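You operate a simulated robot arm through the tools that you are given. There is no shell and no other tool. Be economical: measure what you need, move in short steps, check, and stop when the job is done.

Carry out the task below with a simulated two-armed robot. There is one attempt and no reset: what you move stays moved.

Task
Pick up the tall holder with one hand, pass it to the other hand and put it on the valve bench. Set down upright: tall holder.

Only the result counts: the job must be done as asked and must still hold three seconds after the hand-in. Knocking over, shifting, dropping, spilling or breaking anything else fails it.

Robot
Two 6-joint arms with two-finger parallel grippers on one trunk, on a base that drives. Base frame: it is fixed to the floor where the robot stands at the start and does not move with it; the origin is under the middle of the robot, x ahead of it, y to its left, z up. Readings come in cm, rad, newtons and seconds.
The left shoulder is at the start at [6, 18.7, 84.7], the right one opposite. With the tool pointing down near the work surface each hand reaches from about 10 to 30 cm from the robot's upright axis, wherever it stands, measured 20 degrees to its own side. Places, roughly: valve bench [-90, -90, 90]. Payload 1.57 kg a hand.
Tool frame (each hand has its own): the origin (TCP) lies between the finger pads and is the grasp point; the fingertips stand 3 cm ahead of it; z points along the fingers, y is the line along which they close. Largest opening 11 cm; finger width 2.4, thickness 1.2; the body of the gripper, 4.8 by 11.2 cm, starts 7.8 cm behind the TCP.
Orientation is that of the tool frame in the base frame, as a unit quaternion [w, x, y, z]. With the fingers straight down and closing along the base's y, the tool's x points along the base's -x, its y along +y and its z along -z.

Tools
- The arms move only by the tool step_arm. It takes "left_steps", "right_steps" or both (then of equal length, played together; a hand with none holds still); each is a list of rows, each a list of 7 numbers: the shift along the base's x, y, z in m, then the turn, a rotation vector about the base's x, y, z in rad, then the opening, from 0 (shut) to 1 (fully open). In form: [[x, y, z, rx, ry, rz, gripper], ...]. A call has 1 to 10 rows; each row shifts and turns the commanded pose from where the row before left it. A row lasts 0.2 s, in which the tool goes at most 5 cm and 0.15 rad; a call with a longer step from one row to the next is refused whole, and so is a gripper value outside its range. A pose out of reach is approached as far as the arm can. The call stops where the force on the tool passes 40 N (or 10 N more than at its start, if that is more) or the arm is blocked; 0.2 s more then pass. The fingers move at their own pace (about 15.3 cm/s each) and stop on an object; they squeeze with about 34 N. The grip force told is the motor's: it shows also when the fingers shut on nothing. Time passes only in rows, and 0.2 s behind the last, so rows that do not move let the fingers close. It gives the time, the measured TCP pose, the force on the tool (base axes), the opening and the grip force at its end, in the units of the frame above (readings bear some noise), with the torque about the TCP (base axes, N m) and any sound that the robot's microphone picked up.
- Cameras (640 x 400 px; columns grow to the right, rows downward): "scene" is now at [-0.19, -0.65, 137.17]; the picture's right is [0.07, -1.00, 0.00], its down [-0.86, -0.06, -0.51] and it looks along [0.51, 0.04, -0.86] (base axes); focal length 252 px, centre (320, 200). "left" rides on the left gripper at [7, -1.6, -14.1] in its tool frame; the picture's right is [0.23, 0.97, 0.00], its down [-0.86, 0.20, -0.48] and it looks along [-0.47, 0.11, 0.88] (tool axes); focal length 222 px, centre (320, 200). "right" rides on the right gripper at [7, 1.6, -14.1] in its tool frame; the picture's right is [-0.23, 0.97, 0.00], its down [-0.86, -0.20, -0.48] and it looks along [-0.47, -0.11, 0.88] (tool axes); focal length 222 px, centre (320, 200). There is no depth. A picture from a camera that has moved, and an enlarged one, comes with that camera's place and axes in the base frame and with its lens. The place of the scene camera against the robot may be out by one fixed shift of up to 1.8 cm in any direction.
- capture(camera): a new picture of that camera. The clock stands still meanwhile.
- raise_lower(by): slides the trunk up (or, below 0, down) by that many cm; the arms and the scene camera ride with it, the base frame stays. It gives what a move gives, with no picture.
- base_move(legs): drives the robot by 1 to 6 legs, each [ahead, left, turn to the left] in cm, cm and rad, along the robot's own axes; the way and the turn of a leg run together, so that a leg with both is an arc; at most 150 cm and 3.142 rad a leg. The arms and the cameras ride along, it lands a little off, and it stops where it bumps. It gives what a move gives.
- head_to(pan, tilt): turns the head with the scene camera to pan (to the left, within 1.501 rad either way) and tilt (down, from -0.506 to 1.204), counted from straight ahead of the robot. It gives what a move gives.
- enlarge(camera, box): a new picture of the part [left, top, right, bottom] of that camera's present view, enlarged. The clock stands still meanwhile.
- hand_in(): hands the job in; it is judged then, once.

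Go step by step. Nothing tells you exact positions but the pictures and the camera data: compare them with the known pose of the tool, close in by small moves and look again before you grip or let go. The budget is 120 turns and 108 pictures, counting those below and the enlarged ones. Unless the task says otherwise, let go and move clear before handing in, and close with one line.

The tools are called as name(argument=value, ...) on one line, values as JSON. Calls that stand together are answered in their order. step_arm: Moves the arms, as the interface text tells. Its arguments: {"type":"object","properties":{"left_steps":{"type":"array","items":{"type":"array","items":{"type":"number"}}},"right_steps":{"type":"array","items":{"type":"array","items":{"type":"number"}}}},"required":[]} The other tools are called the same way: raise_lower (by) slides the trunk up or down; base_move (legs) drives the base; head_to (pan, tilt) turns the head that bears the scene camera; capture (camera) takes a picture; enlarge (camera, box) takes an enlarged picture of a part of a camera's view; hand_in () hands the job in.

At the start:

```text
t: 0.0
left_tool_pos: [48.68, 26.48, 39.64]
left_tcp_rot: [0.001, 0.0, 1.0, 0.001]
left_contact_force: [-0.1, 0.3, -0.6]
left_torque: [-0.03, -0.04, 0.0]
left_opening: 11.0
left_finger_force: 0.0
right_tool_pos: [41.93, -17.55, 32.6]
right_tcp_rot: [0.001, -0.001, 1.0, 0.0]
right_contact_force: [0.5, 0.2, 0.4]
right_torque: [-0.06, -0.01, 0.02]
right_opening: 10.98
right_finger_force: 0.0
trunk travel left (down, up): [-47.5, 51.5]
robot x, y, heading: [-0.0, -0.15, 0.002]
head pan, tilt: [0.073, 1.035]
```

scene: 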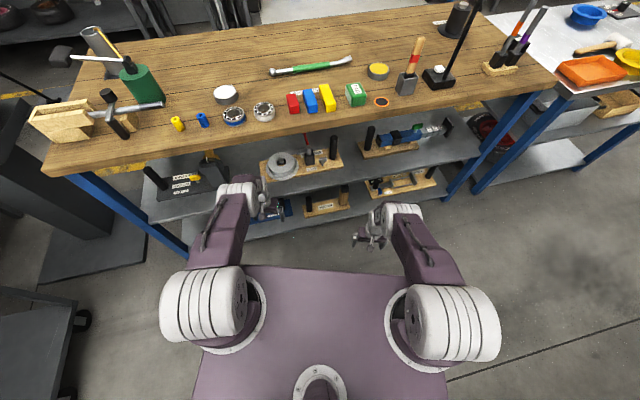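
right: 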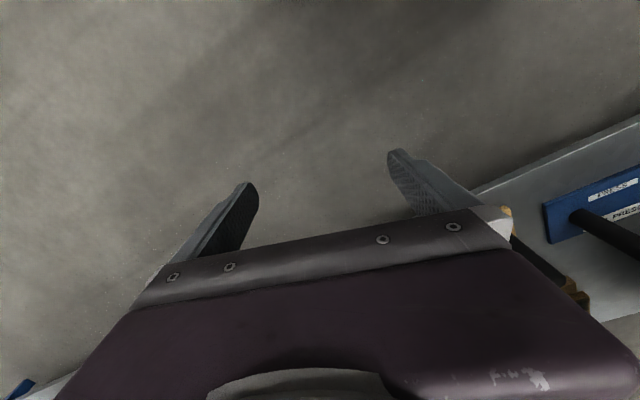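
left: 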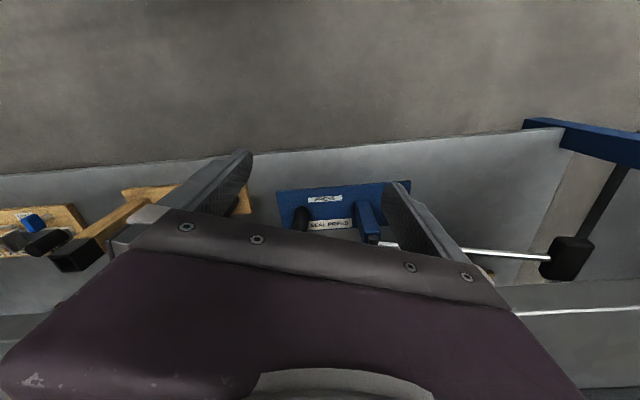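

The scene camera shows a workbench with a lower shelf carrying labelled fixtures. I'll enlarge the views to find the tall holder.

enlarge(camera="scene", box=[140, 110, 300, 230])

enlarge(camera="scene", box=[290, 110, 450, 230])

enlarge(camera="scene", box=[400, 0, 560, 100])

```text
3.33 times, centred on (220, 170) of scene
camera zoom: at [-0.19, -0.65, 137.17], right [0.07, -1.0, 0.0], down [-0.86, -0.06, -0.51], along [0.51, 0.04, -0.86], focal length 842 px, centre (653, 300)
```

zoom: 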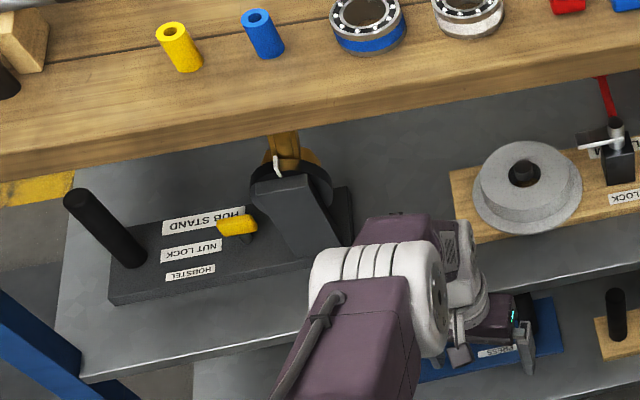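

```text
3.33 times, centred on (370, 170) of scene
camera zoom: at [-0.19, -0.65, 137.17], right [0.07, -1.0, 0.0], down [-0.86, -0.06, -0.51], along [0.51, 0.04, -0.86], focal length 842 px, centre (153, 300)
```

zoom: 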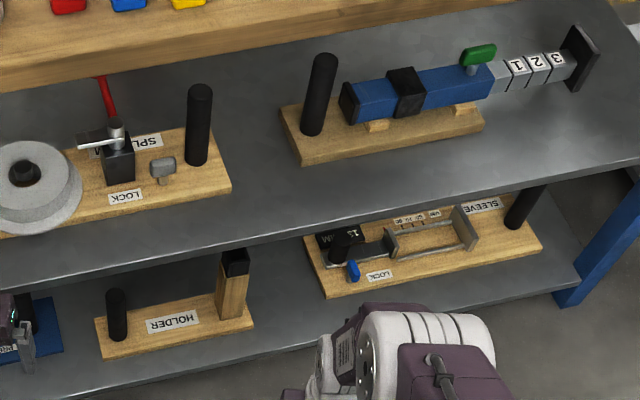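

```text
4.00 times, centred on (480, 50) of scene
camera zoom: at [-0.19, -0.65, 137.17], right [0.07, -1.0, 0.0], down [-0.86, -0.06, -0.51], along [0.51, 0.04, -0.86], focal length 1010 px, centre (-320, 800)
```

zoom: 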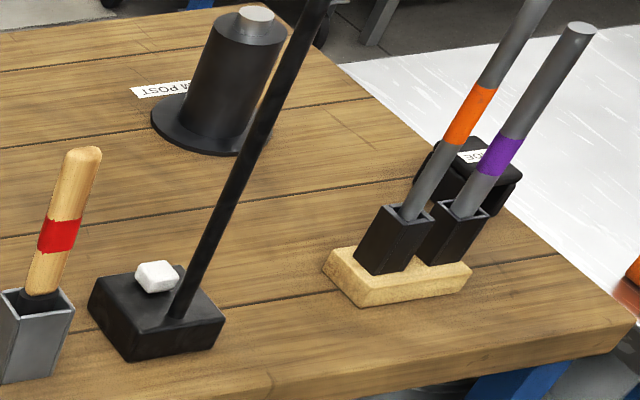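

A fixture marked "HOLDER" is on the lower shelf, but other candidates stand on the bench. I'll look around before deciding.

enlarge(camera="scene", box=[20, 10, 180, 150])

head_to(pan=0.0, tilt=0.5)

capture(camera="scene")

head_to(pan=-1.5, tilt=0.5)

capture(camera="scene")

head_to(pan=1.5, tilt=0.5)

capture(camera="scene")

```text
2.86 times, centred on (100, 80) of scene
camera zoom: at [-0.19, -0.65, 137.17], right [0.07, -1.0, 0.0], down [-0.86, -0.06, -0.51], along [0.51, 0.04, -0.86], focal length 722 px, centre (949, 543)
```

zoom: 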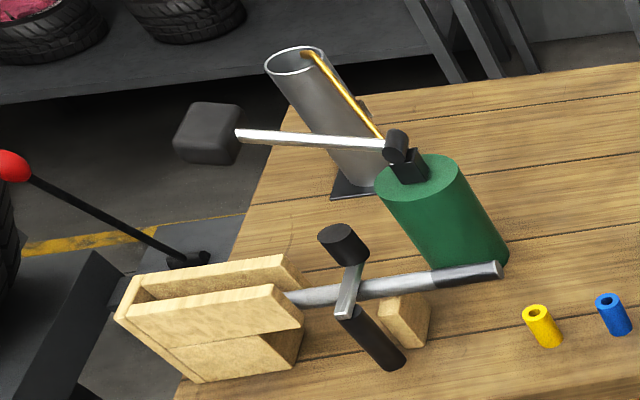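

```text
t: 1.0
left_tool_pos: [48.68, 26.36, 39.58]
left_tcp_rot: [0.001, 0.0, 1.0, 0.0]
left_contact_force: [0.4, 0.2, 0.5]
left_torque: [-0.01, 0.03, 0.0]
left_opening: 11.04
left_finger_force: 0.1
right_tool_pos: [42.04, -17.52, 32.64]
right_tcp_rot: [0.0, -0.001, 1.0, 0.0]
right_contact_force: [-0.2, 0.3, -0.7]
right_torque: [-0.02, 0.0, -0.02]
right_opening: 10.97
right_finger_force: 0.0
trunk travel left (down, up): [-47.5, 51.5]
robot x, y, heading: [0.1, 0.01, 0.001]
head pan, tilt: [0.0, 0.499]
```

```text
100 pictures are left
camera scene: at [2.18, -1.14, 141.51], right [0.0, -1.0, 0.0], down [-0.48, 0.0, -0.88], along [0.88, 0.0, -0.48], focal length 252 px, centre (320, 200)
```

scene: 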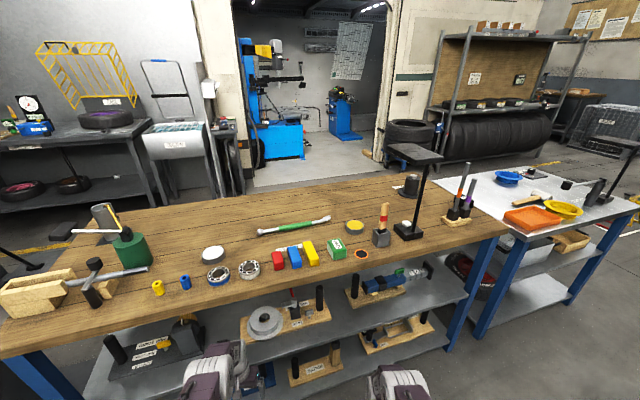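

```text
t: 2.6
left_tool_pos: [48.71, 26.41, 39.59]
left_tcp_rot: [0.001, 0.0, 1.0, 0.0]
left_contact_force: [0.4, 1.1, -0.3]
left_torque: [0.03, -0.01, 0.0]
left_opening: 11.03
left_finger_force: 0.1
right_tool_pos: [41.92, -17.47, 32.59]
right_tcp_rot: [0.0, 0.001, 1.0, 0.0]
right_contact_force: [-0.2, -0.5, 0.3]
right_torque: [0.02, 0.0, 0.02]
right_opening: 11.01
right_finger_force: 0.0
trunk travel left (down, up): [-47.5, 51.5]
robot x, y, heading: [-0.07, -0.07, 0.002]
head pan, tilt: [-1.499, 0.499]
```

```text
99 pictures are left
camera scene: at [-6.25, -10.21, 141.52], right [-1.0, -0.07, 0.0], down [-0.03, 0.48, -0.88], along [0.06, -0.88, -0.48], focal length 252 px, centre (320, 200)
```

scene: 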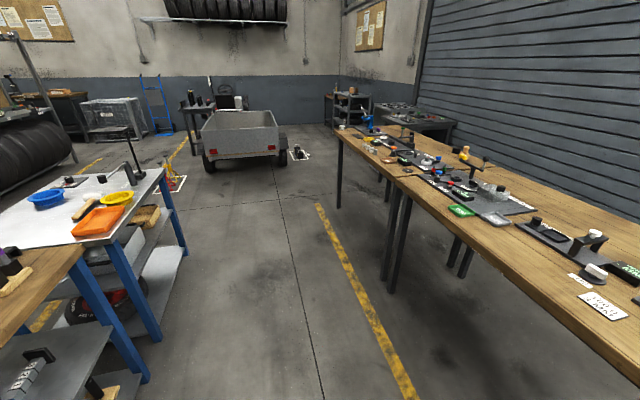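

```text
t: 5.2
left_tool_pos: [48.67, 26.35, 39.68]
left_tcp_rot: [0.001, 0.001, 1.0, 0.001]
left_contact_force: [0.5, -0.1, 0.7]
left_torque: [-0.02, 0.01, -0.02]
left_opening: 10.99
left_finger_force: 0.0
right_tool_pos: [41.99, -17.45, 32.48]
right_tcp_rot: [0.001, 0.0, 1.0, 0.001]
right_contact_force: [0.8, -0.1, 0.1]
right_torque: [-0.02, 0.0, -0.01]
right_opening: 10.99
right_finger_force: 0.0
trunk travel left (down, up): [-47.5, 51.5]
robot x, y, heading: [-0.11, -0.08, -0.005]
head pan, tilt: [1.499, 0.499]
```

```text
98 pictures are left
camera scene: at [-6.26, 7.94, 141.52], right [1.0, -0.07, 0.0], down [-0.03, -0.48, -0.88], along [0.06, 0.88, -0.48], focal length 252 px, centre (320, 200)
```

scene: 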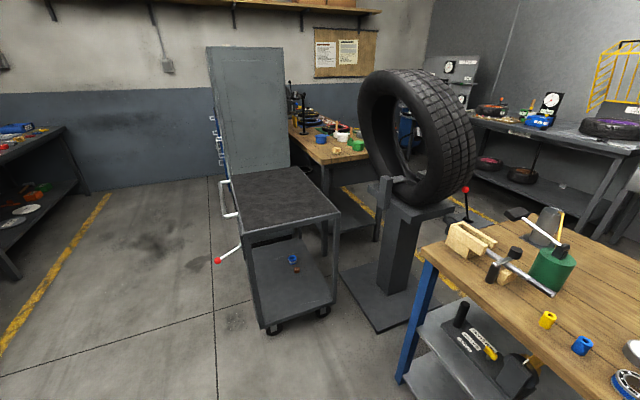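

The valve bench is the long one to the right and behind. I'll look closely at the candidates for the tall holder: the pole with a top plate, and the "HOLDER" fixture.

head_to(pan=0.0, tilt=0.75)

capture(camera="scene")

enlarge(camera="scene", box=[260, 200, 480, 340])

enlarge(camera="scene", box=[330, 40, 510, 160])

```text
t: 6.8
left_tool_pos: [48.71, 26.36, 39.55]
left_tcp_rot: [0.001, 0.001, 1.0, 0.0]
left_contact_force: [0.5, 0.1, -0.8]
left_torque: [0.01, -0.02, 0.01]
left_opening: 11.03
left_finger_force: 0.1
right_tool_pos: [42.08, -17.49, 32.59]
right_tcp_rot: [0.0, 0.0, 1.0, -0.001]
right_contact_force: [0.5, -0.1, -0.6]
right_torque: [0.02, 0.02, -0.01]
right_opening: 10.98
right_finger_force: 0.0
trunk travel left (down, up): [-47.5, 51.5]
robot x, y, heading: [0.55, -0.4, -0.001]
head pan, tilt: [0.0, 0.75]
```

```text
97 pictures are left
camera scene: at [1.38, -1.13, 139.33], right [0.0, -1.0, 0.0], down [-0.68, 0.0, -0.73], along [0.73, 0.0, -0.68], focal length 252 px, centre (320, 200)
```

scene: 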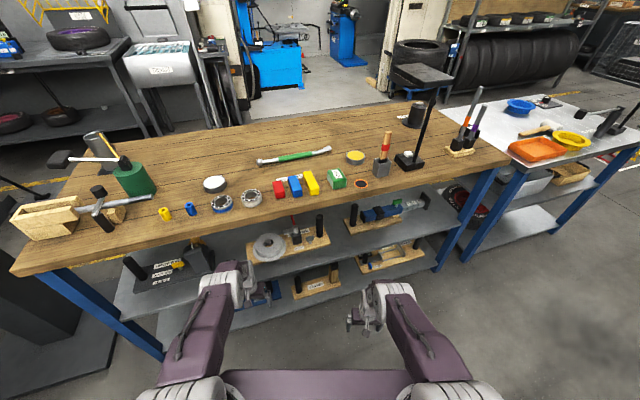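

```text
2.86 times, centred on (370, 270) of scene
camera zoom: at [1.38, -1.13, 139.33], right [0.0, -1.0, 0.0], down [-0.68, 0.0, -0.73], along [0.73, 0.0, -0.68], focal length 722 px, centre (177, 0)
```

zoom: 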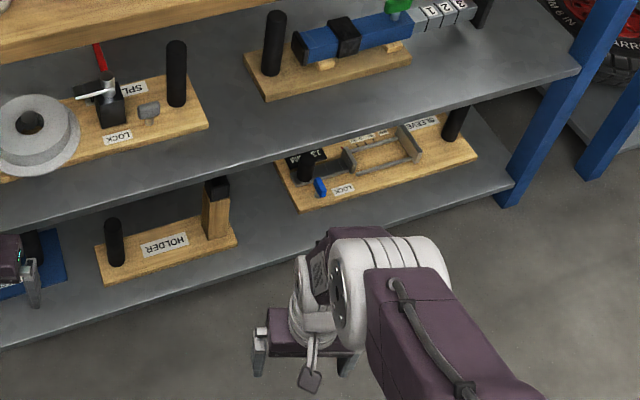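

```text
3.33 times, centred on (420, 100) of scene
camera zoom: at [1.38, -1.13, 139.33], right [0.0, -1.0, 0.0], down [-0.68, 0.0, -0.73], along [0.73, 0.0, -0.68], focal length 842 px, centre (-13, 533)
```

zoom: 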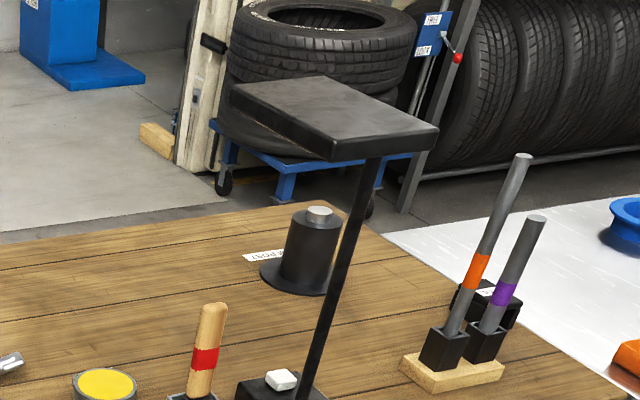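

The pole is likely a lamp. I'll zoom in more on the small holders and on the other benches.

enlarge(camera="scene", box=[360, 120, 430, 185])

enlarge(camera="scene", box=[430, 80, 500, 165])

enlarge(camera="scene", box=[285, 250, 350, 305])

head_to(pan=-1.5, tilt=0.4)

enlarge(camera="scene", box=[330, 120, 490, 270])

enlarge(camera="scene", box=[440, 160, 640, 340])

```text
6.15 times, centred on (395, 152) of scene
camera zoom: at [1.38, -1.13, 139.33], right [0.0, -1.0, 0.0], down [-0.68, 0.0, -0.73], along [0.73, 0.0, -0.68], focal length 1554 px, centre (-142, 492)
```

zoom: 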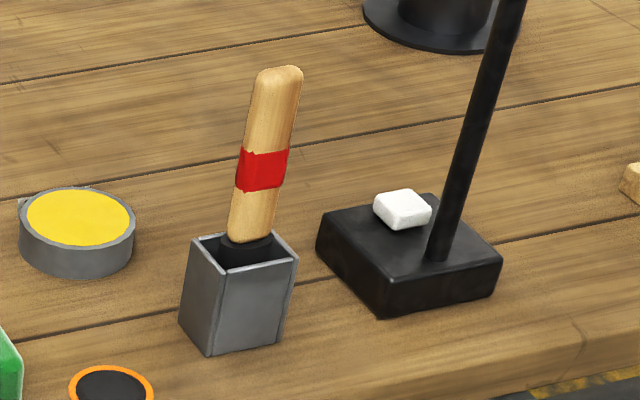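

```text
4.71 times, centred on (465, 122) of scene
camera zoom: at [1.38, -1.13, 139.33], right [0.0, -1.0, 0.0], down [-0.68, 0.0, -0.73], along [0.73, 0.0, -0.68], focal length 1188 px, centre (-362, 565)
```

zoom: 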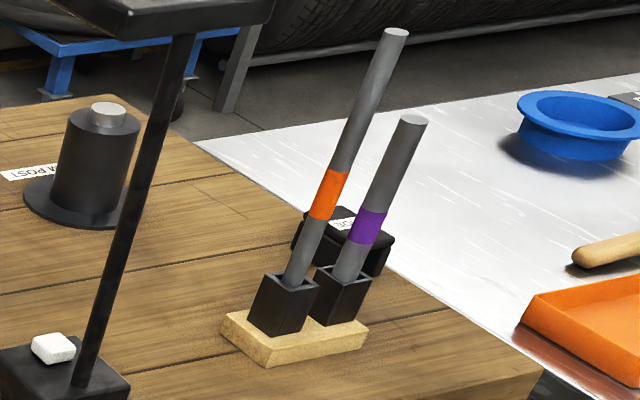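

```text
7.27 times, centred on (318, 278) of scene
camera zoom: at [1.38, -1.13, 139.33], right [0.0, -1.0, 0.0], down [-0.68, 0.0, -0.73], along [0.73, 0.0, -0.68], focal length 1836 px, centre (338, -364)
```

zoom: 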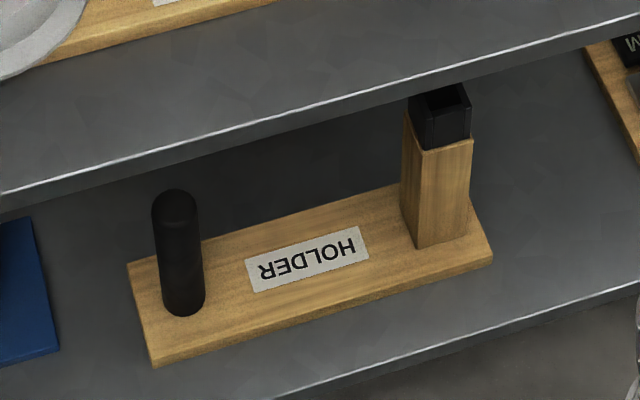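

```text
t: 8.4
left_tool_pos: [48.73, 26.48, 39.72]
left_tcp_rot: [0.001, -0.001, 1.0, 0.0]
left_contact_force: [0.9, -0.6, -0.2]
left_torque: [0.01, 0.01, 0.01]
left_opening: 10.97
left_finger_force: 0.0
right_tool_pos: [41.97, -17.47, 32.53]
right_tcp_rot: [0.0, 0.0, 1.0, 0.0]
right_contact_force: [-0.4, 0.1, -0.2]
right_torque: [0.02, -0.02, 0.02]
right_opening: 11.01
right_finger_force: 0.1
trunk travel left (down, up): [-47.5, 51.5]
robot x, y, heading: [0.04, 0.08, -0.006]
head pan, tilt: [-1.499, 0.4]
```

```text
2.67 times, centred on (410, 195) of scene
camera zoom: at [-6.24, -10.38, 142.43], right [-1.0, -0.07, 0.0], down [-0.03, 0.39, -0.92], along [0.07, -0.92, -0.39], focal length 673 px, centre (80, 213)
```

zoom: 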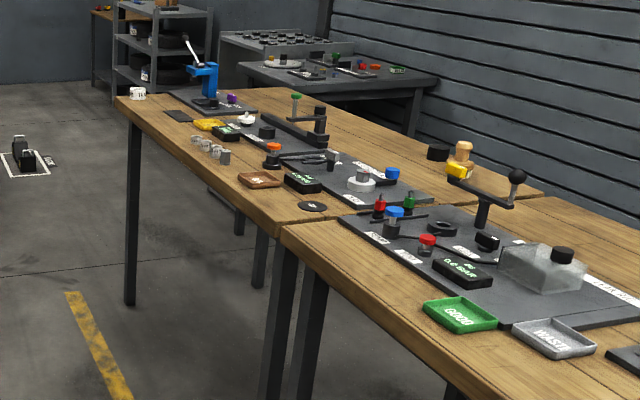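

```text
2.22 times, centred on (540, 250) of scene
camera zoom: at [-6.24, -10.38, 142.43], right [-1.0, -0.07, 0.0], down [-0.03, 0.39, -0.92], along [0.07, -0.92, -0.39], focal length 561 px, centre (-169, 89)
```

zoom: 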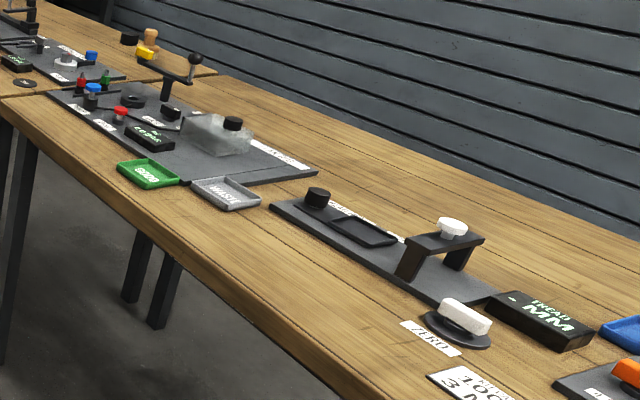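

The HOLDER fixture (grip post, tower with a socket) is a candidate. I'll survey the remaining areas too before committing.

head_to(pan=1.2, tilt=0.4)

capture(camera="scene")

enlarge(camera="scene", box=[180, 80, 340, 180])

head_to(pan=-0.7, tilt=0.5)

capture(camera="scene")

```text
t: 10.8
left_tool_pos: [48.56, 26.48, 39.7]
left_tcp_rot: [0.0, 0.0, 1.0, 0.0]
left_contact_force: [0.5, -0.7, 0.4]
left_torque: [-0.02, 0.0, -0.01]
left_opening: 10.98
left_finger_force: 0.1
right_tool_pos: [41.93, -17.44, 32.6]
right_tcp_rot: [-0.001, 0.0, 1.0, 0.0]
right_contact_force: [-0.1, 0.0, -0.6]
right_torque: [0.01, -0.01, 0.02]
right_opening: 11.02
right_finger_force: 0.1
trunk travel left (down, up): [-47.5, 51.5]
robot x, y, heading: [-0.19, -0.09, -0.001]
head pan, tilt: [1.201, 0.4]
```

```text
89 pictures are left
camera scene: at [-3.56, 7.5, 142.44], right [0.93, -0.36, 0.0], down [-0.14, -0.36, -0.92], along [0.33, 0.86, -0.39], focal length 252 px, centre (320, 200)
```

scene: 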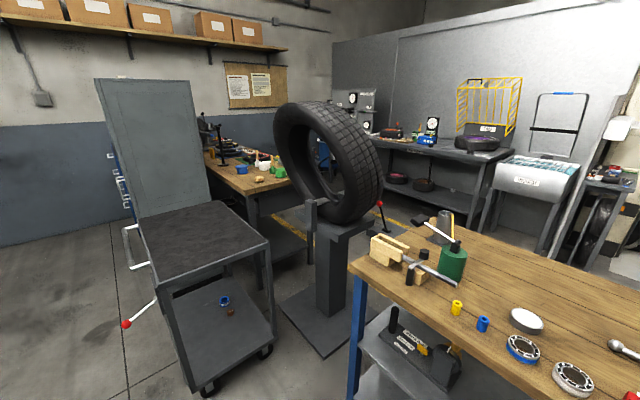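

```text
4.00 times, centred on (260, 130) of scene
camera zoom: at [-3.56, 7.5, 142.44], right [0.93, -0.36, 0.0], down [-0.14, -0.36, -0.92], along [0.33, 0.86, -0.39], focal length 1010 px, centre (560, 480)
```

zoom: 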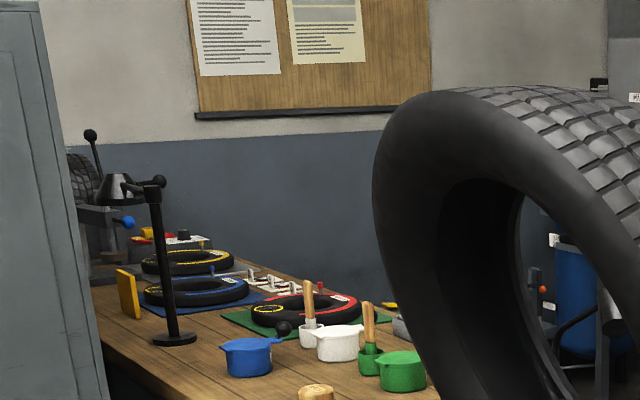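

```text
t: 12.6
left_tool_pos: [48.67, 26.41, 39.58]
left_tcp_rot: [0.0, 0.0, 1.0, 0.0]
left_contact_force: [-0.1, -0.5, 0.2]
left_torque: [0.04, 0.0, 0.02]
left_opening: 11.0
left_finger_force: 0.0
right_tool_pos: [42.01, -17.53, 32.7]
right_tcp_rot: [0.0, 0.0, 1.0, -0.001]
right_contact_force: [0.1, -0.5, -0.4]
right_torque: [0.02, -0.03, -0.03]
right_opening: 11.0
right_finger_force: 0.1
trunk travel left (down, up): [-47.5, 51.5]
robot x, y, heading: [-0.0, 0.09, 0.002]
head pan, tilt: [-0.7, 0.499]
```

```text
87 pictures are left
camera scene: at [0.05, -6.99, 141.52], right [-0.64, -0.77, 0.0], down [-0.37, 0.31, -0.88], along [0.67, -0.57, -0.48], focal length 252 px, centre (320, 200)
```

scene: 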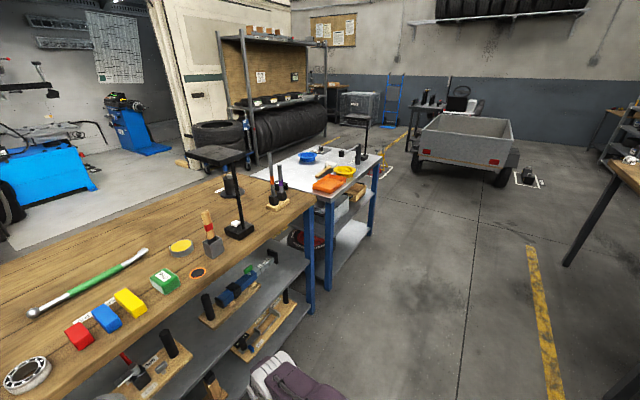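

The "HOLDER" fixture has the same kind of square black socket as the low two-socket stand, but on a tall column, so it is most likely the tall holder. One look at the white table, and then behind the robot, to rule out others.

enlarge(camera="scene", box=[250, 110, 410, 230])

enlarge(camera="scene", box=[180, 270, 310, 400])

base_move(legs=[[-20, 0, 0], [0, 0, -1.57]])

head_to(pan=0.0, tilt=0.6)

capture(camera="scene")

head_to(pan=-1.2, tilt=0.6)

capture(camera="scene")

```text
3.33 times, centred on (330, 170) of scene
camera zoom: at [0.05, -6.99, 141.52], right [-0.64, -0.77, 0.0], down [-0.37, 0.31, -0.88], along [0.67, -0.57, -0.48], focal length 842 px, centre (287, 300)
```

zoom: 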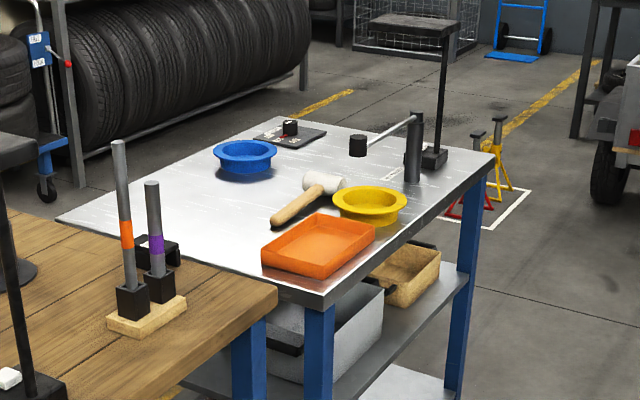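

```text
3.08 times, centred on (245, 335) of scene
camera zoom: at [0.05, -6.99, 141.52], right [-0.64, -0.77, 0.0], down [-0.37, 0.31, -0.88], along [0.67, -0.57, -0.48], focal length 777 px, centre (551, -215)
```

zoom: 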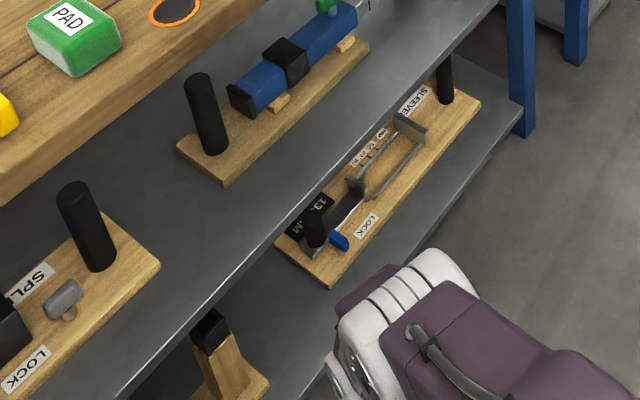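

```text
t: 18.0
left_tool_pos: [7.43, -48.18, 39.67]
left_tcp_rot: [0.001, 0.701, 0.713, 0.0]
left_contact_force: [-0.2, -0.2, -0.6]
left_torque: [-0.01, 0.02, 0.02]
left_opening: 11.05
left_finger_force: 0.0
right_tool_pos: [-36.79, -42.21, 32.55]
right_tcp_rot: [0.0, 0.7, 0.714, 0.0]
right_contact_force: [0.7, 0.8, -0.6]
right_torque: [0.02, 0.0, 0.0]
right_opening: 11.0
right_finger_force: 0.1
trunk travel left (down, up): [-47.5, 51.5]
robot x, y, heading: [-19.8, -0.16, -1.548]
head pan, tilt: [-0.7, 0.499]
```

```text
t: 19.1
left_tool_pos: [7.27, -48.19, 39.67]
left_tcp_rot: [0.0, 0.7, 0.714, 0.0]
left_contact_force: [0.6, -0.1, -1.2]
left_torque: [-0.01, 0.05, 0.0]
left_opening: 11.01
left_finger_force: 0.0
right_tool_pos: [-36.76, -42.34, 32.58]
right_tcp_rot: [0.0, 0.7, 0.714, 0.0]
right_contact_force: [-0.5, 0.5, -0.3]
right_torque: [0.01, 0.04, 0.0]
right_opening: 11.02
right_finger_force: 0.0
trunk travel left (down, up): [-47.5, 51.5]
robot x, y, heading: [-20.15, 0.05, -1.553]
head pan, tilt: [0.0, 0.6]
```

```text
84 pictures are left
camera scene: at [-20.93, -3.99, 140.61], right [-1.0, -0.02, 0.0], down [-0.01, 0.56, -0.83], along [0.01, -0.82, -0.56], focal length 252 px, centre (320, 200)
```

scene: 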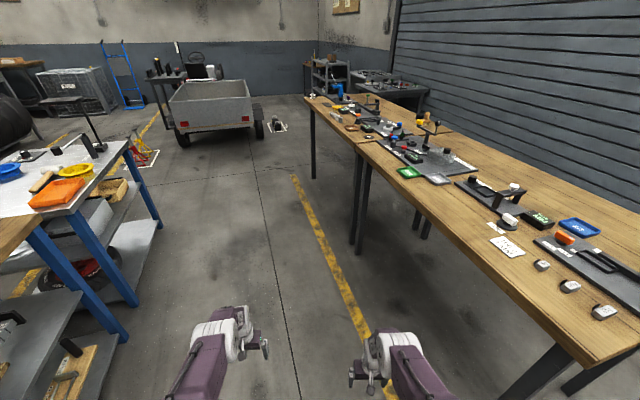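

```text
t: 20.5
left_tool_pos: [7.34, -48.13, 39.67]
left_tcp_rot: [0.001, 0.701, 0.713, -0.001]
left_contact_force: [0.2, 0.4, 0.1]
left_torque: [-0.01, 0.0, 0.0]
left_opening: 10.99
left_finger_force: 0.0
right_tool_pos: [-36.8, -42.2, 32.61]
right_tcp_rot: [0.0, 0.701, 0.714, 0.001]
right_contact_force: [0.7, 0.1, 0.1]
right_torque: [-0.04, -0.01, 0.01]
right_opening: 11.0
right_finger_force: 0.1
trunk travel left (down, up): [-47.5, 51.5]
robot x, y, heading: [-20.0, -0.03, -1.551]
head pan, tilt: [-1.201, 0.6]
```

```text
83 pictures are left
camera scene: at [-29.26, 1.48, 140.61], right [-0.38, 0.93, 0.0], down [0.52, 0.21, -0.83], along [-0.76, -0.31, -0.56], focal length 252 px, centre (320, 200)
```

scene: 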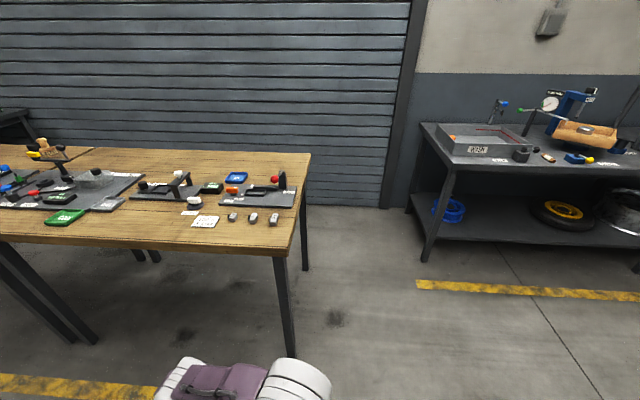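

The bench behind and right is the valve bench. I'll return to face the workbench and check the tube-like object at the left end and the HOLDER from nearer.

base_move(legs=[[0, 0, 1.55], [0, 15, 0]])

head_to(pan=0.25, tilt=0.6)

capture(camera="scene")

enlarge(camera="scene", box=[80, 80, 280, 220])

enlarge(camera="scene", box=[240, 220, 440, 340])

```text
t: 25.6
left_tool_pos: [29.07, 40.69, 39.62]
left_tcp_rot: [0.0, 0.006, 1.0, -0.001]
left_contact_force: [0.1, 0.0, -0.1]
left_torque: [-0.02, -0.02, -0.02]
left_opening: 10.99
left_finger_force: 0.1
right_tool_pos: [21.94, -3.12, 32.68]
right_tcp_rot: [0.0, 0.006, 1.0, -0.001]
right_contact_force: [0.0, -0.1, -0.1]
right_torque: [0.01, 0.0, 0.0]
right_opening: 10.99
right_finger_force: 0.1
trunk travel left (down, up): [-47.5, 51.5]
robot x, y, heading: [-19.6, 14.57, -0.009]
head pan, tilt: [-1.201, 0.6]
```

```text
t: 27.2
left_tool_pos: [29.19, 40.61, 39.66]
left_tcp_rot: [0.002, 0.007, 1.0, 0.0]
left_contact_force: [0.4, 0.8, -0.7]
left_torque: [-0.01, 0.02, 0.0]
left_opening: 11.0
left_finger_force: 0.1
right_tool_pos: [21.96, -3.15, 32.63]
right_tcp_rot: [0.0, 0.006, 1.0, 0.0]
right_contact_force: [-0.2, -0.3, 0.4]
right_torque: [0.0, 0.01, 0.01]
right_opening: 11.01
right_finger_force: 0.0
trunk travel left (down, up): [-47.5, 51.5]
robot x, y, heading: [-19.75, 14.85, -0.01]
head pan, tilt: [0.25, 0.6]
```

```text
82 pictures are left
camera scene: at [-18.17, 15.81, 140.61], right [0.24, -0.97, 0.0], down [-0.55, -0.13, -0.82], along [0.8, 0.19, -0.57], focal length 252 px, centre (320, 200)
```

scene: 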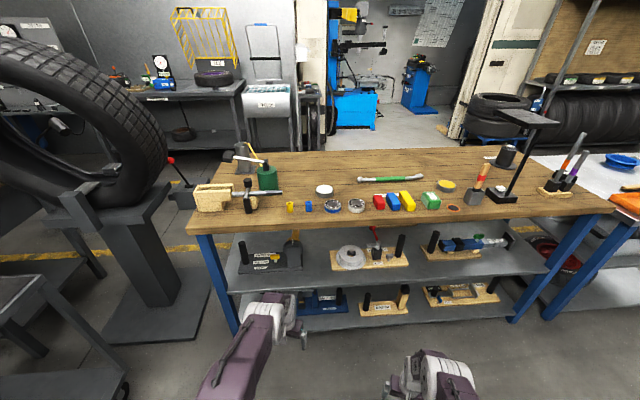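

```text
2.86 times, centred on (180, 150) of scene
camera zoom: at [-18.17, 15.81, 140.61], right [0.24, -0.97, 0.0], down [-0.55, -0.13, -0.82], along [0.8, 0.19, -0.57], focal length 722 px, centre (720, 343)
```

zoom: 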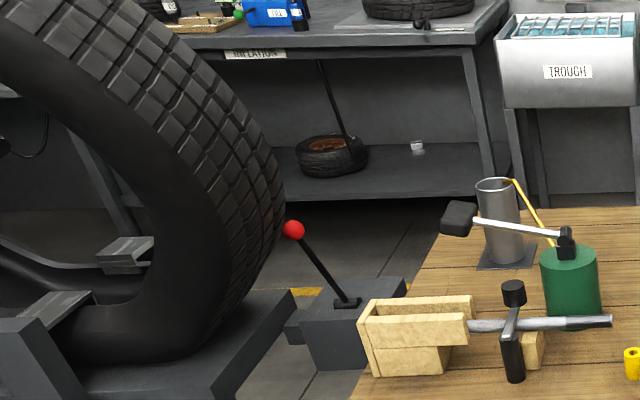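

```text
3.20 times, centred on (340, 280) of scene
camera zoom: at [-18.17, 15.81, 140.61], right [0.24, -0.97, 0.0], down [-0.55, -0.13, -0.82], along [0.8, 0.19, -0.57], focal length 808 px, centre (256, -56)
```

zoom: 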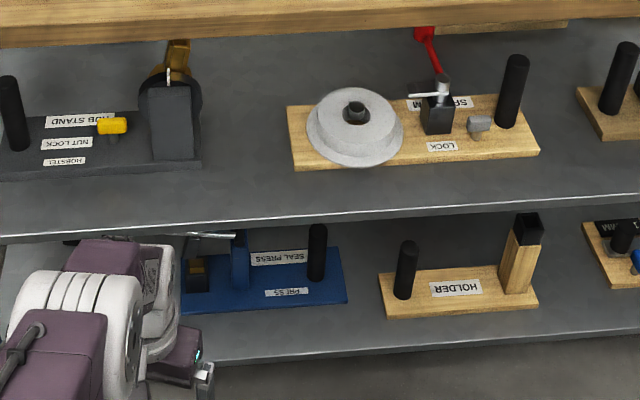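

I take the HOLDER fixture on the lower shelf (grip post near [65, 10], column near [70, -8], shelf about z 12) as the tall holder. I'll pitch the left gripper forward in free space and see how it settles.

step_arm(left_steps=[[-0.01, 0, 0, 0, -0.15, 0, 1], [-0.01, 0, 0, 0, -0.15, 0, 1], [-0.01, 0, 0, 0, -0.15, 0, 1], [-0.01, 0, 0, 0, -0.15, 0, 1], [-0.01, 0, 0, 0, -0.15, 0, 1], [-0.01, 0, 0, 0, -0.15, 0, 1], [-0.01, 0, 0, 0, -0.15, 0, 1], [0, 0, 0, 0, -0.15, 0, 1]])

raise_lower(by=-25)

capture(camera="left")

head_to(pan=0.1, tilt=0.6)

capture(camera="scene")

```text
t: 29.0
left_tool_pos: [27.46, 43.35, 35.9]
left_tcp_rot: [0.564, 0.005, 0.826, 0.003]
left_contact_force: [0.2, 0.5, 0.4]
left_torque: [-0.03, -0.01, -0.02]
left_opening: 10.99
left_finger_force: 0.0
left hand out of reach, approached as far as the arm can: row 2, 5, 6, 7, 8
right_tool_pos: [21.98, -3.15, 32.71]
right_tcp_rot: [0.0, 0.006, 1.0, 0.0]
right_contact_force: [0.2, 0.4, -0.3]
right_torque: [0.01, 0.03, -0.02]
right_opening: 11.01
right_finger_force: 0.1
trunk travel left (down, up): [-47.5, 51.5]
robot x, y, heading: [-19.54, 15.09, -0.009]
head pan, tilt: [0.25, 0.6]
```

```text
t: 31.5
left_tool_pos: [27.66, 43.31, 10.99]
left_tcp_rot: [0.565, 0.005, 0.825, 0.003]
left_contact_force: [-0.2, 0.2, -0.1]
left_torque: [-0.02, 0.0, 0.01]
left_opening: 11.0
left_finger_force: 0.0
right_tool_pos: [21.99, -3.2, 7.61]
right_tcp_rot: [-0.001, 0.006, 1.0, 0.0]
right_contact_force: [-0.2, 0.0, 0.0]
right_torque: [-0.02, -0.01, 0.0]
right_opening: 11.01
right_finger_force: 0.1
trunk travel left (down, up): [-22.5, 76.5]
robot x, y, heading: [-19.98, 14.42, -0.007]
head pan, tilt: [0.25, 0.6]
```

```text
79 pictures are left
camera left: at [11.78, 41.56, 9.61], right [-0.08, 0.98, -0.2], down [-0.13, 0.19, 0.97], along [0.99, 0.1, 0.12], focal length 222 px, centre (320, 200)
```

left: 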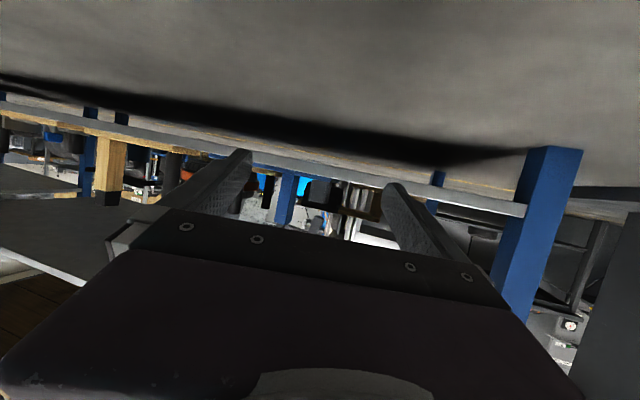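

```text
t: 32.2
left_tool_pos: [27.53, 43.36, 11.05]
left_tcp_rot: [0.564, 0.005, 0.826, 0.003]
left_contact_force: [0.2, -0.2, -0.8]
left_torque: [-0.03, 0.01, 0.0]
left_opening: 11.01
left_finger_force: 0.1
right_tool_pos: [21.85, -3.21, 7.67]
right_tcp_rot: [0.0, 0.006, 1.0, 0.0]
right_contact_force: [-0.5, -0.6, 0.1]
right_torque: [0.01, -0.04, -0.05]
right_opening: 11.0
right_finger_force: 0.0
trunk travel left (down, up): [-22.5, 76.5]
robot x, y, heading: [-20.09, 14.33, -0.012]
head pan, tilt: [0.099, 0.6]
```

```text
78 pictures are left
camera scene: at [-17.97, 14.51, 115.61], right [0.09, -1.0, 0.0], down [-0.56, -0.05, -0.83], along [0.82, 0.07, -0.56], focal length 252 px, centre (320, 200)
```

scene: 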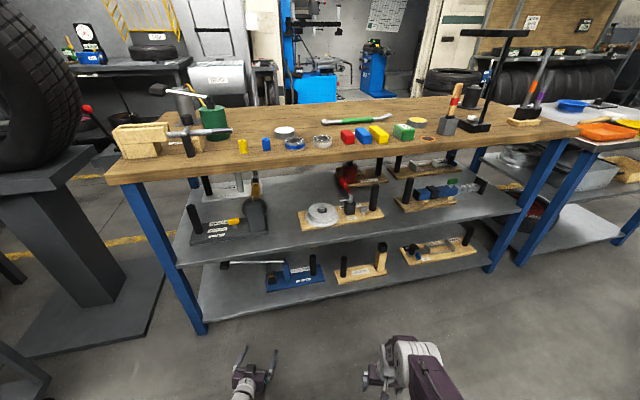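

Now I can see the shelves well. I'll raise the left hand relative to the trunk, lower the trunk and zoom on the holder.

enlarge(camera="scene", box=[310, 230, 410, 290])

step_arm(left_steps=[[0, -0.01, 0.04, 0, 0, 0, 1], [0, -0.01, 0.04, 0, 0, 0, 1], [0, -0.01, 0.04, 0, 0, 0, 1], [0, -0.01, 0.04, 0, 0, 0, 1], [0, -0.01, 0.04, 0, 0, 0, 1], [0, 0, 0.04, 0, 0, 0, 1]], right_steps=[[0, 0, 0.04, 0, 0, 0, 1], [0, 0, 0.04, 0, 0, 0, 1], [0, 0, 0.04, 0, 0, 0, 1], [0, 0, 0.04, 0, 0, 0, 1], [0, 0, 0.04, 0, 0, 0, 1], [0, 0, 0.04, 0, 0, 0, 1]])

raise_lower(by=-14)

capture(camera="scene")

enlarge(camera="scene", box=[310, 200, 430, 280])

```text
6.40 times, centred on (360, 260) of scene
camera zoom: at [-17.97, 14.51, 115.61], right [0.09, -1.0, 0.0], down [-0.56, -0.05, -0.83], along [0.82, 0.07, -0.56], focal length 1616 px, centre (64, -184)
```

zoom: 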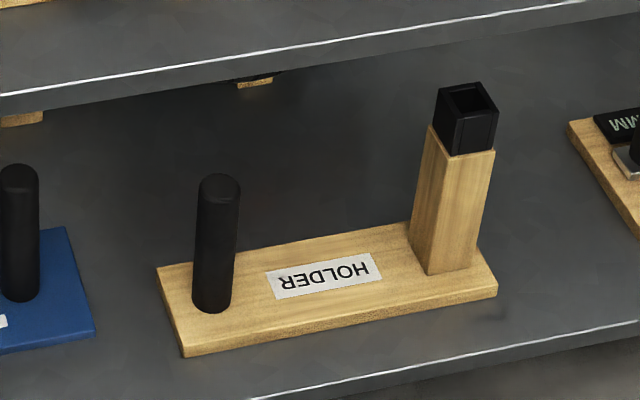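

```text
t: 33.6
left_tool_pos: [29.17, 41.22, 11.5]
left_tcp_rot: [0.564, 0.005, 0.826, 0.004]
left_contact_force: [0.0, -0.8, 0.1]
left_torque: [-0.02, 0.02, -0.01]
left_opening: 11.02
left_finger_force: 0.1
left hand out of reach, approached as far as the arm can: row 1, 2, 3, 4, 5, 6
right_tool_pos: [21.74, -3.06, 31.66]
right_tcp_rot: [-0.001, 0.006, 1.0, 0.0]
right_contact_force: [0.6, 0.0, 0.6]
right_torque: [0.04, -0.01, -0.01]
right_opening: 10.99
right_finger_force: 0.2
trunk travel left (down, up): [-22.5, 76.5]
robot x, y, heading: [-19.78, 14.74, -0.007]
head pan, tilt: [0.099, 0.6]
```

```text
t: 34.7
left_tool_pos: [29.16, 41.31, 3.32]
left_tcp_rot: [0.567, -0.001, 0.823, 0.002]
left_contact_force: [-19.7, -5.6, 56.3]
left_torque: [-0.97, 11.02, 0.77]
left_opening: 11.01
left_finger_force: 0.1
right_tool_pos: [21.89, -3.0, 23.23]
right_tcp_rot: [0.0, 0.004, 1.0, 0.001]
right_contact_force: [0.8, 0.8, 0.2]
right_torque: [-0.01, 0.03, 0.0]
right_opening: 11.0
right_finger_force: 0.1
trunk travel left (down, up): [-13.9, 85.1]
robot x, y, heading: [-19.88, 14.89, -0.012]
head pan, tilt: [0.099, 0.6]
stopped: the force on the tool passed its limit at 332 N (the readings are from after the stop); the commanded pose is now the measured one
```

```text
76 pictures are left
camera scene: at [-18.33, 14.3, 107.07], right [0.09, -1.0, 0.0], down [-0.56, -0.05, -0.83], along [0.82, 0.08, -0.56], focal length 252 px, centre (320, 200)
```

scene: 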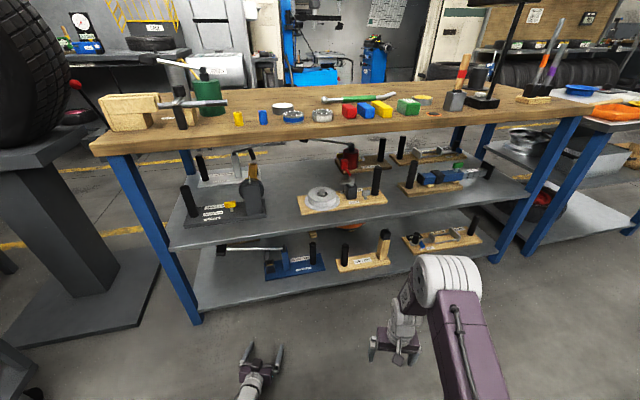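

```text
5.00 times, centred on (370, 240) of scene
camera zoom: at [-18.33, 14.3, 107.07], right [0.09, -1.0, 0.0], down [-0.56, -0.05, -0.83], along [0.82, 0.08, -0.56], focal length 1263 px, centre (70, 0)
```

zoom: 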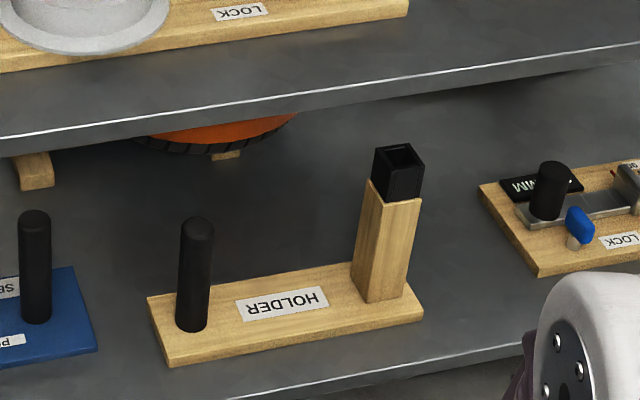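

The left hand touched the floor because its upward move was out of reach; nothing else was touched. I'll raise the trunk again and move the hand up and back.

raise_lower(by=20)

step_arm(left_steps=[[-0.02, 0, 0.02, 0, 0.15, 0, 1], [-0.02, 0, 0.02, 0, 0.15, 0, 1], [0, 0, 0.03, 0, 0.15, 0, 1]])

```text
t: 36.9
left_tool_pos: [29.08, 41.24, 23.02]
left_tcp_rot: [0.565, -0.001, 0.825, 0.001]
left_contact_force: [0.1, -0.6, 0.1]
left_torque: [-0.01, 0.0, 0.01]
left_opening: 10.99
left_finger_force: 0.1
right_tool_pos: [21.86, -2.93, 42.94]
right_tcp_rot: [-0.001, 0.005, 1.0, 0.0]
right_contact_force: [-0.6, -1.2, -1.0]
right_torque: [0.0, 0.01, -0.02]
right_opening: 10.97
right_finger_force: 0.0
trunk travel left (down, up): [-33.9, 65.1]
robot x, y, heading: [-19.73, 15.03, -0.012]
head pan, tilt: [0.099, 0.6]
```

```text
t: 37.7
left_tool_pos: [23.32, 40.7, 13.93]
left_tcp_rot: [0.367, -0.001, 0.93, 0.001]
left_contact_force: [-0.5, -0.2, -0.1]
left_torque: [-0.04, 0.0, -0.01]
left_opening: 11.01
left_finger_force: 0.2
left hand out of reach, approached as far as the arm can: row 1, 2, 3
right_tool_pos: [22.02, -2.99, 42.99]
right_tcp_rot: [-0.001, 0.005, 1.0, 0.0]
right_contact_force: [0.1, 1.4, 0.4]
right_torque: [0.01, 0.03, -0.03]
right_opening: 11.02
right_finger_force: 0.0
trunk travel left (down, up): [-33.9, 65.1]
robot x, y, heading: [-19.95, 14.74, -0.013]
head pan, tilt: [0.099, 0.6]
```

The arm seems limited in how far the wrist bends at this height. I'll test plain upward moves from here.

step_arm(left_steps=[[0, 0, 0.04, 0, 0, 0, 1], [0, 0, 0.04, 0, 0, 0, 1], [0, 0, 0.04, 0, 0, 0, 1]])

head_to(pan=0.3, tilt=1.0)

capture(camera="scene")

```text
t: 38.5
left_tool_pos: [23.42, 40.7, 13.97]
left_tcp_rot: [0.368, -0.001, 0.93, 0.001]
left_contact_force: [0.1, -0.1, -1.5]
left_torque: [-0.02, 0.0, -0.03]
left_opening: 10.99
left_finger_force: 0.0
left hand out of reach, approached as far as the arm can: row 1, 2, 3
right_tool_pos: [21.95, -3.04, 43.2]
right_tcp_rot: [-0.001, 0.004, 1.0, 0.0]
right_contact_force: [-0.3, 0.3, -0.3]
right_torque: [-0.02, 0.04, 0.03]
right_opening: 11.0
right_finger_force: 0.0
trunk travel left (down, up): [-33.9, 65.1]
robot x, y, heading: [-20.05, 14.58, -0.01]
head pan, tilt: [0.099, 0.6]
```

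```text
t: 39.3
left_tool_pos: [23.34, 40.59, 13.95]
left_tcp_rot: [0.368, 0.0, 0.93, 0.0]
left_contact_force: [0.9, 0.2, -0.2]
left_torque: [0.0, -0.02, 0.01]
left_opening: 10.98
left_finger_force: 0.0
right_tool_pos: [21.95, -3.0, 43.05]
right_tcp_rot: [-0.001, 0.005, 1.0, 0.0]
right_contact_force: [0.3, -0.1, 0.4]
right_torque: [-0.02, -0.01, 0.03]
right_opening: 11.01
right_finger_force: 0.0
trunk travel left (down, up): [-33.9, 65.1]
robot x, y, heading: [-19.61, 14.67, -0.015]
head pan, tilt: [0.3, 1.0]
```

```text
74 pictures are left
camera scene: at [-20.1, 15.74, 123.78], right [0.29, -0.96, 0.0], down [-0.81, -0.24, -0.54], along [0.52, 0.15, -0.84], focal length 252 px, centre (320, 200)
```

scene: 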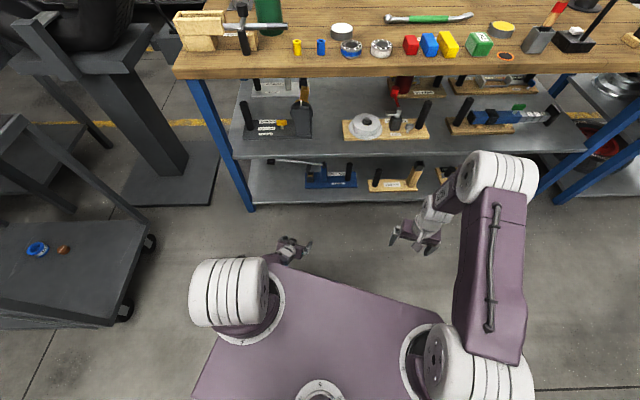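

The left arm hangs straight down, a singular pose. I'll turn the tool back down while swinging forward to get the elbow to bend again.

step_arm(left_steps=[[0.02, 0, 0.0, 0, 0.15, 0, 1], [0.02, 0, 0.0, 0, 0.15, 0, 1], [0.02, 0, 0.0, 0, 0.15, 0, 1], [0.02, 0, 0.0, 0, 0.15, 0, 1], [0.02, 0, 0.0, 0, 0.15, 0, 1]])

step_arm(left_steps=[[0.02, 0, 0.02, 0, 0, 0, 1], [0.02, 0, 0.02, 0, 0, 0, 1]])

```text
t: 40.5
left_tool_pos: [26.57, 37.23, 16.8]
left_tcp_rot: [0.117, 0.002, 0.993, -0.024]
left_contact_force: [0.9, -0.6, 0.1]
left_torque: [0.01, 0.01, 0.0]
left_opening: 11.01
left_finger_force: 0.1
left hand out of reach, approached as far as the arm can: row 2, 3, 4, 5
right_tool_pos: [21.96, -2.99, 43.04]
right_tcp_rot: [-0.001, 0.005, 1.0, 0.001]
right_contact_force: [0.2, 0.1, -0.6]
right_torque: [0.02, -0.05, -0.03]
right_opening: 11.0
right_finger_force: 0.0
trunk travel left (down, up): [-33.9, 65.1]
robot x, y, heading: [-19.96, 14.93, -0.011]
head pan, tilt: [0.3, 1.0]
```

```text
t: 41.1
left_tool_pos: [29.67, 37.26, 21.74]
left_tcp_rot: [0.094, 0.0, 0.995, -0.027]
left_contact_force: [-0.5, -0.4, 0.4]
left_torque: [0.03, 0.01, 0.01]
left_opening: 10.99
left_finger_force: 0.0
left hand out of reach, approached as far as the arm can: row 1, 2
right_tool_pos: [21.9, -3.01, 43.06]
right_tcp_rot: [-0.001, 0.005, 1.0, 0.0]
right_contact_force: [0.0, -0.8, -0.2]
right_torque: [-0.01, -0.02, 0.02]
right_opening: 11.0
right_finger_force: 0.0
trunk travel left (down, up): [-33.9, 65.1]
robot x, y, heading: [-19.78, 14.62, -0.01]
head pan, tilt: [0.3, 1.0]
```

It is moving again. I'll continue up and forward.

step_arm(left_steps=[[0.02, 0, 0.03, 0, 0, 0, 1], [0.01, 0, 0.03, 0, 0, 0, 1], [0, 0, 0.03, 0, 0, 0, 1], [0, 0, 0.03, 0, 0, 0, 1], [0, 0, 0.03, 0, 0, 0, 1]])

capture(camera="scene")

```text
t: 42.3
left_tool_pos: [32.12, 37.44, 36.95]
left_tcp_rot: [0.093, 0.0, 0.995, -0.024]
left_contact_force: [-0.9, -0.1, -0.6]
left_torque: [0.0, 0.0, 0.03]
left_opening: 11.03
left_finger_force: 0.0
left hand out of reach, approached as far as the arm can: row 1
right_tool_pos: [21.95, -3.0, 42.94]
right_tcp_rot: [0.001, 0.004, 1.0, -0.001]
right_contact_force: [0.2, -0.4, 0.1]
right_torque: [0.0, -0.03, 0.04]
right_opening: 10.99
right_finger_force: 0.0
trunk travel left (down, up): [-33.9, 65.1]
robot x, y, heading: [-19.76, 14.7, -0.008]
head pan, tilt: [0.3, 1.0]
```

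```text
73 pictures are left
camera scene: at [-20.13, 15.72, 123.77], right [0.29, -0.96, 0.0], down [-0.81, -0.24, -0.54], along [0.52, 0.15, -0.84], focal length 252 px, centre (320, 200)
```

scene: 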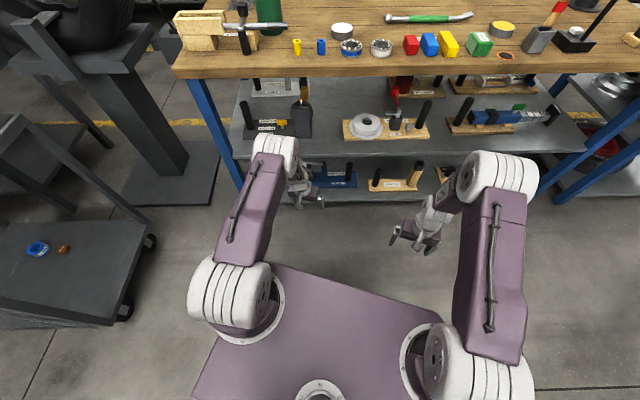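

The elbow is bent again. I'll lift the hand higher relative to the shoulder, then pitch the tool forward.

step_arm(left_steps=[[0, 0, 0.04, 0, 0, 0, 1], [0, 0, 0.04, 0, 0, 0, 1], [0, 0, 0.04, 0, 0, 0, 1], [0.01, 0, 0.01, 0, -0.15, 0, 1], [0.01, 0, 0, 0, -0.15, 0, 1], [0.01, 0, 0, 0, -0.15, 0, 1], [0.01, 0, 0, 0, -0.15, 0, 1], [0, 0, 0, 0, -0.15, 0, 1]])

step_arm(left_steps=[[0.0, 0, 0, 0, -0.15, 0, 1], [0.0, 0, 0, 0, -0.15, 0, 1], [0, 0, 0, 0, 0, 0, 1]])

capture(camera="scene")

```text
t: 44.1
left_tool_pos: [34.25, 36.12, 49.44]
left_tcp_rot: [0.384, 0.017, 0.922, -0.05]
left_contact_force: [0.2, -0.6, -0.3]
left_torque: [-0.02, 0.01, -0.01]
left_opening: 10.98
left_finger_force: 0.0
left hand out of reach, approached as far as the arm can: row 3, 5, 6
right_tool_pos: [21.86, -2.97, 43.07]
right_tcp_rot: [-0.001, 0.004, 1.0, -0.001]
right_contact_force: [-0.6, 0.0, 0.1]
right_torque: [-0.01, 0.01, 0.02]
right_opening: 10.98
right_finger_force: 0.0
trunk travel left (down, up): [-33.9, 65.1]
robot x, y, heading: [-19.96, 14.32, -0.008]
head pan, tilt: [0.3, 1.0]
```

```text
t: 44.9
left_tool_pos: [41.16, 37.38, 51.23]
left_tcp_rot: [0.509, 0.027, 0.859, -0.049]
left_contact_force: [-0.1, -0.1, -0.5]
left_torque: [0.02, -0.04, -0.03]
left_opening: 11.0
left_finger_force: 0.1
left hand out of reach, approached as far as the arm can: row 1, 2
right_tool_pos: [21.87, -3.0, 43.08]
right_tcp_rot: [-0.001, 0.005, 1.0, 0.0]
right_contact_force: [0.2, 0.0, -0.2]
right_torque: [-0.01, -0.03, 0.02]
right_opening: 11.03
right_finger_force: 0.1
trunk travel left (down, up): [-33.9, 65.1]
robot x, y, heading: [-19.68, 14.81, -0.015]
head pan, tilt: [0.3, 1.0]
```

```text
72 pictures are left
camera scene: at [-20.12, 15.74, 123.78], right [0.29, -0.96, 0.0], down [-0.81, -0.24, -0.54], along [0.52, 0.15, -0.84], focal length 252 px, centre (320, 200)
```

scene: 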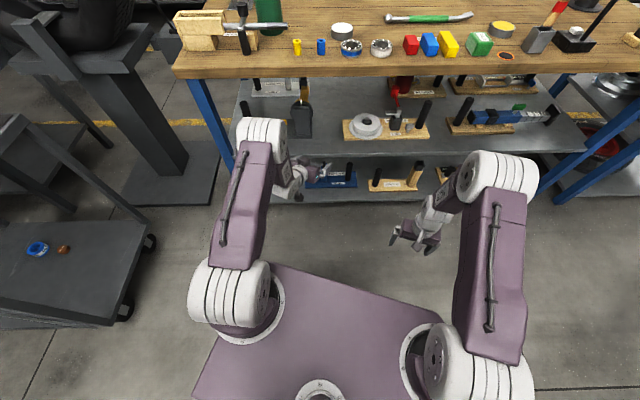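

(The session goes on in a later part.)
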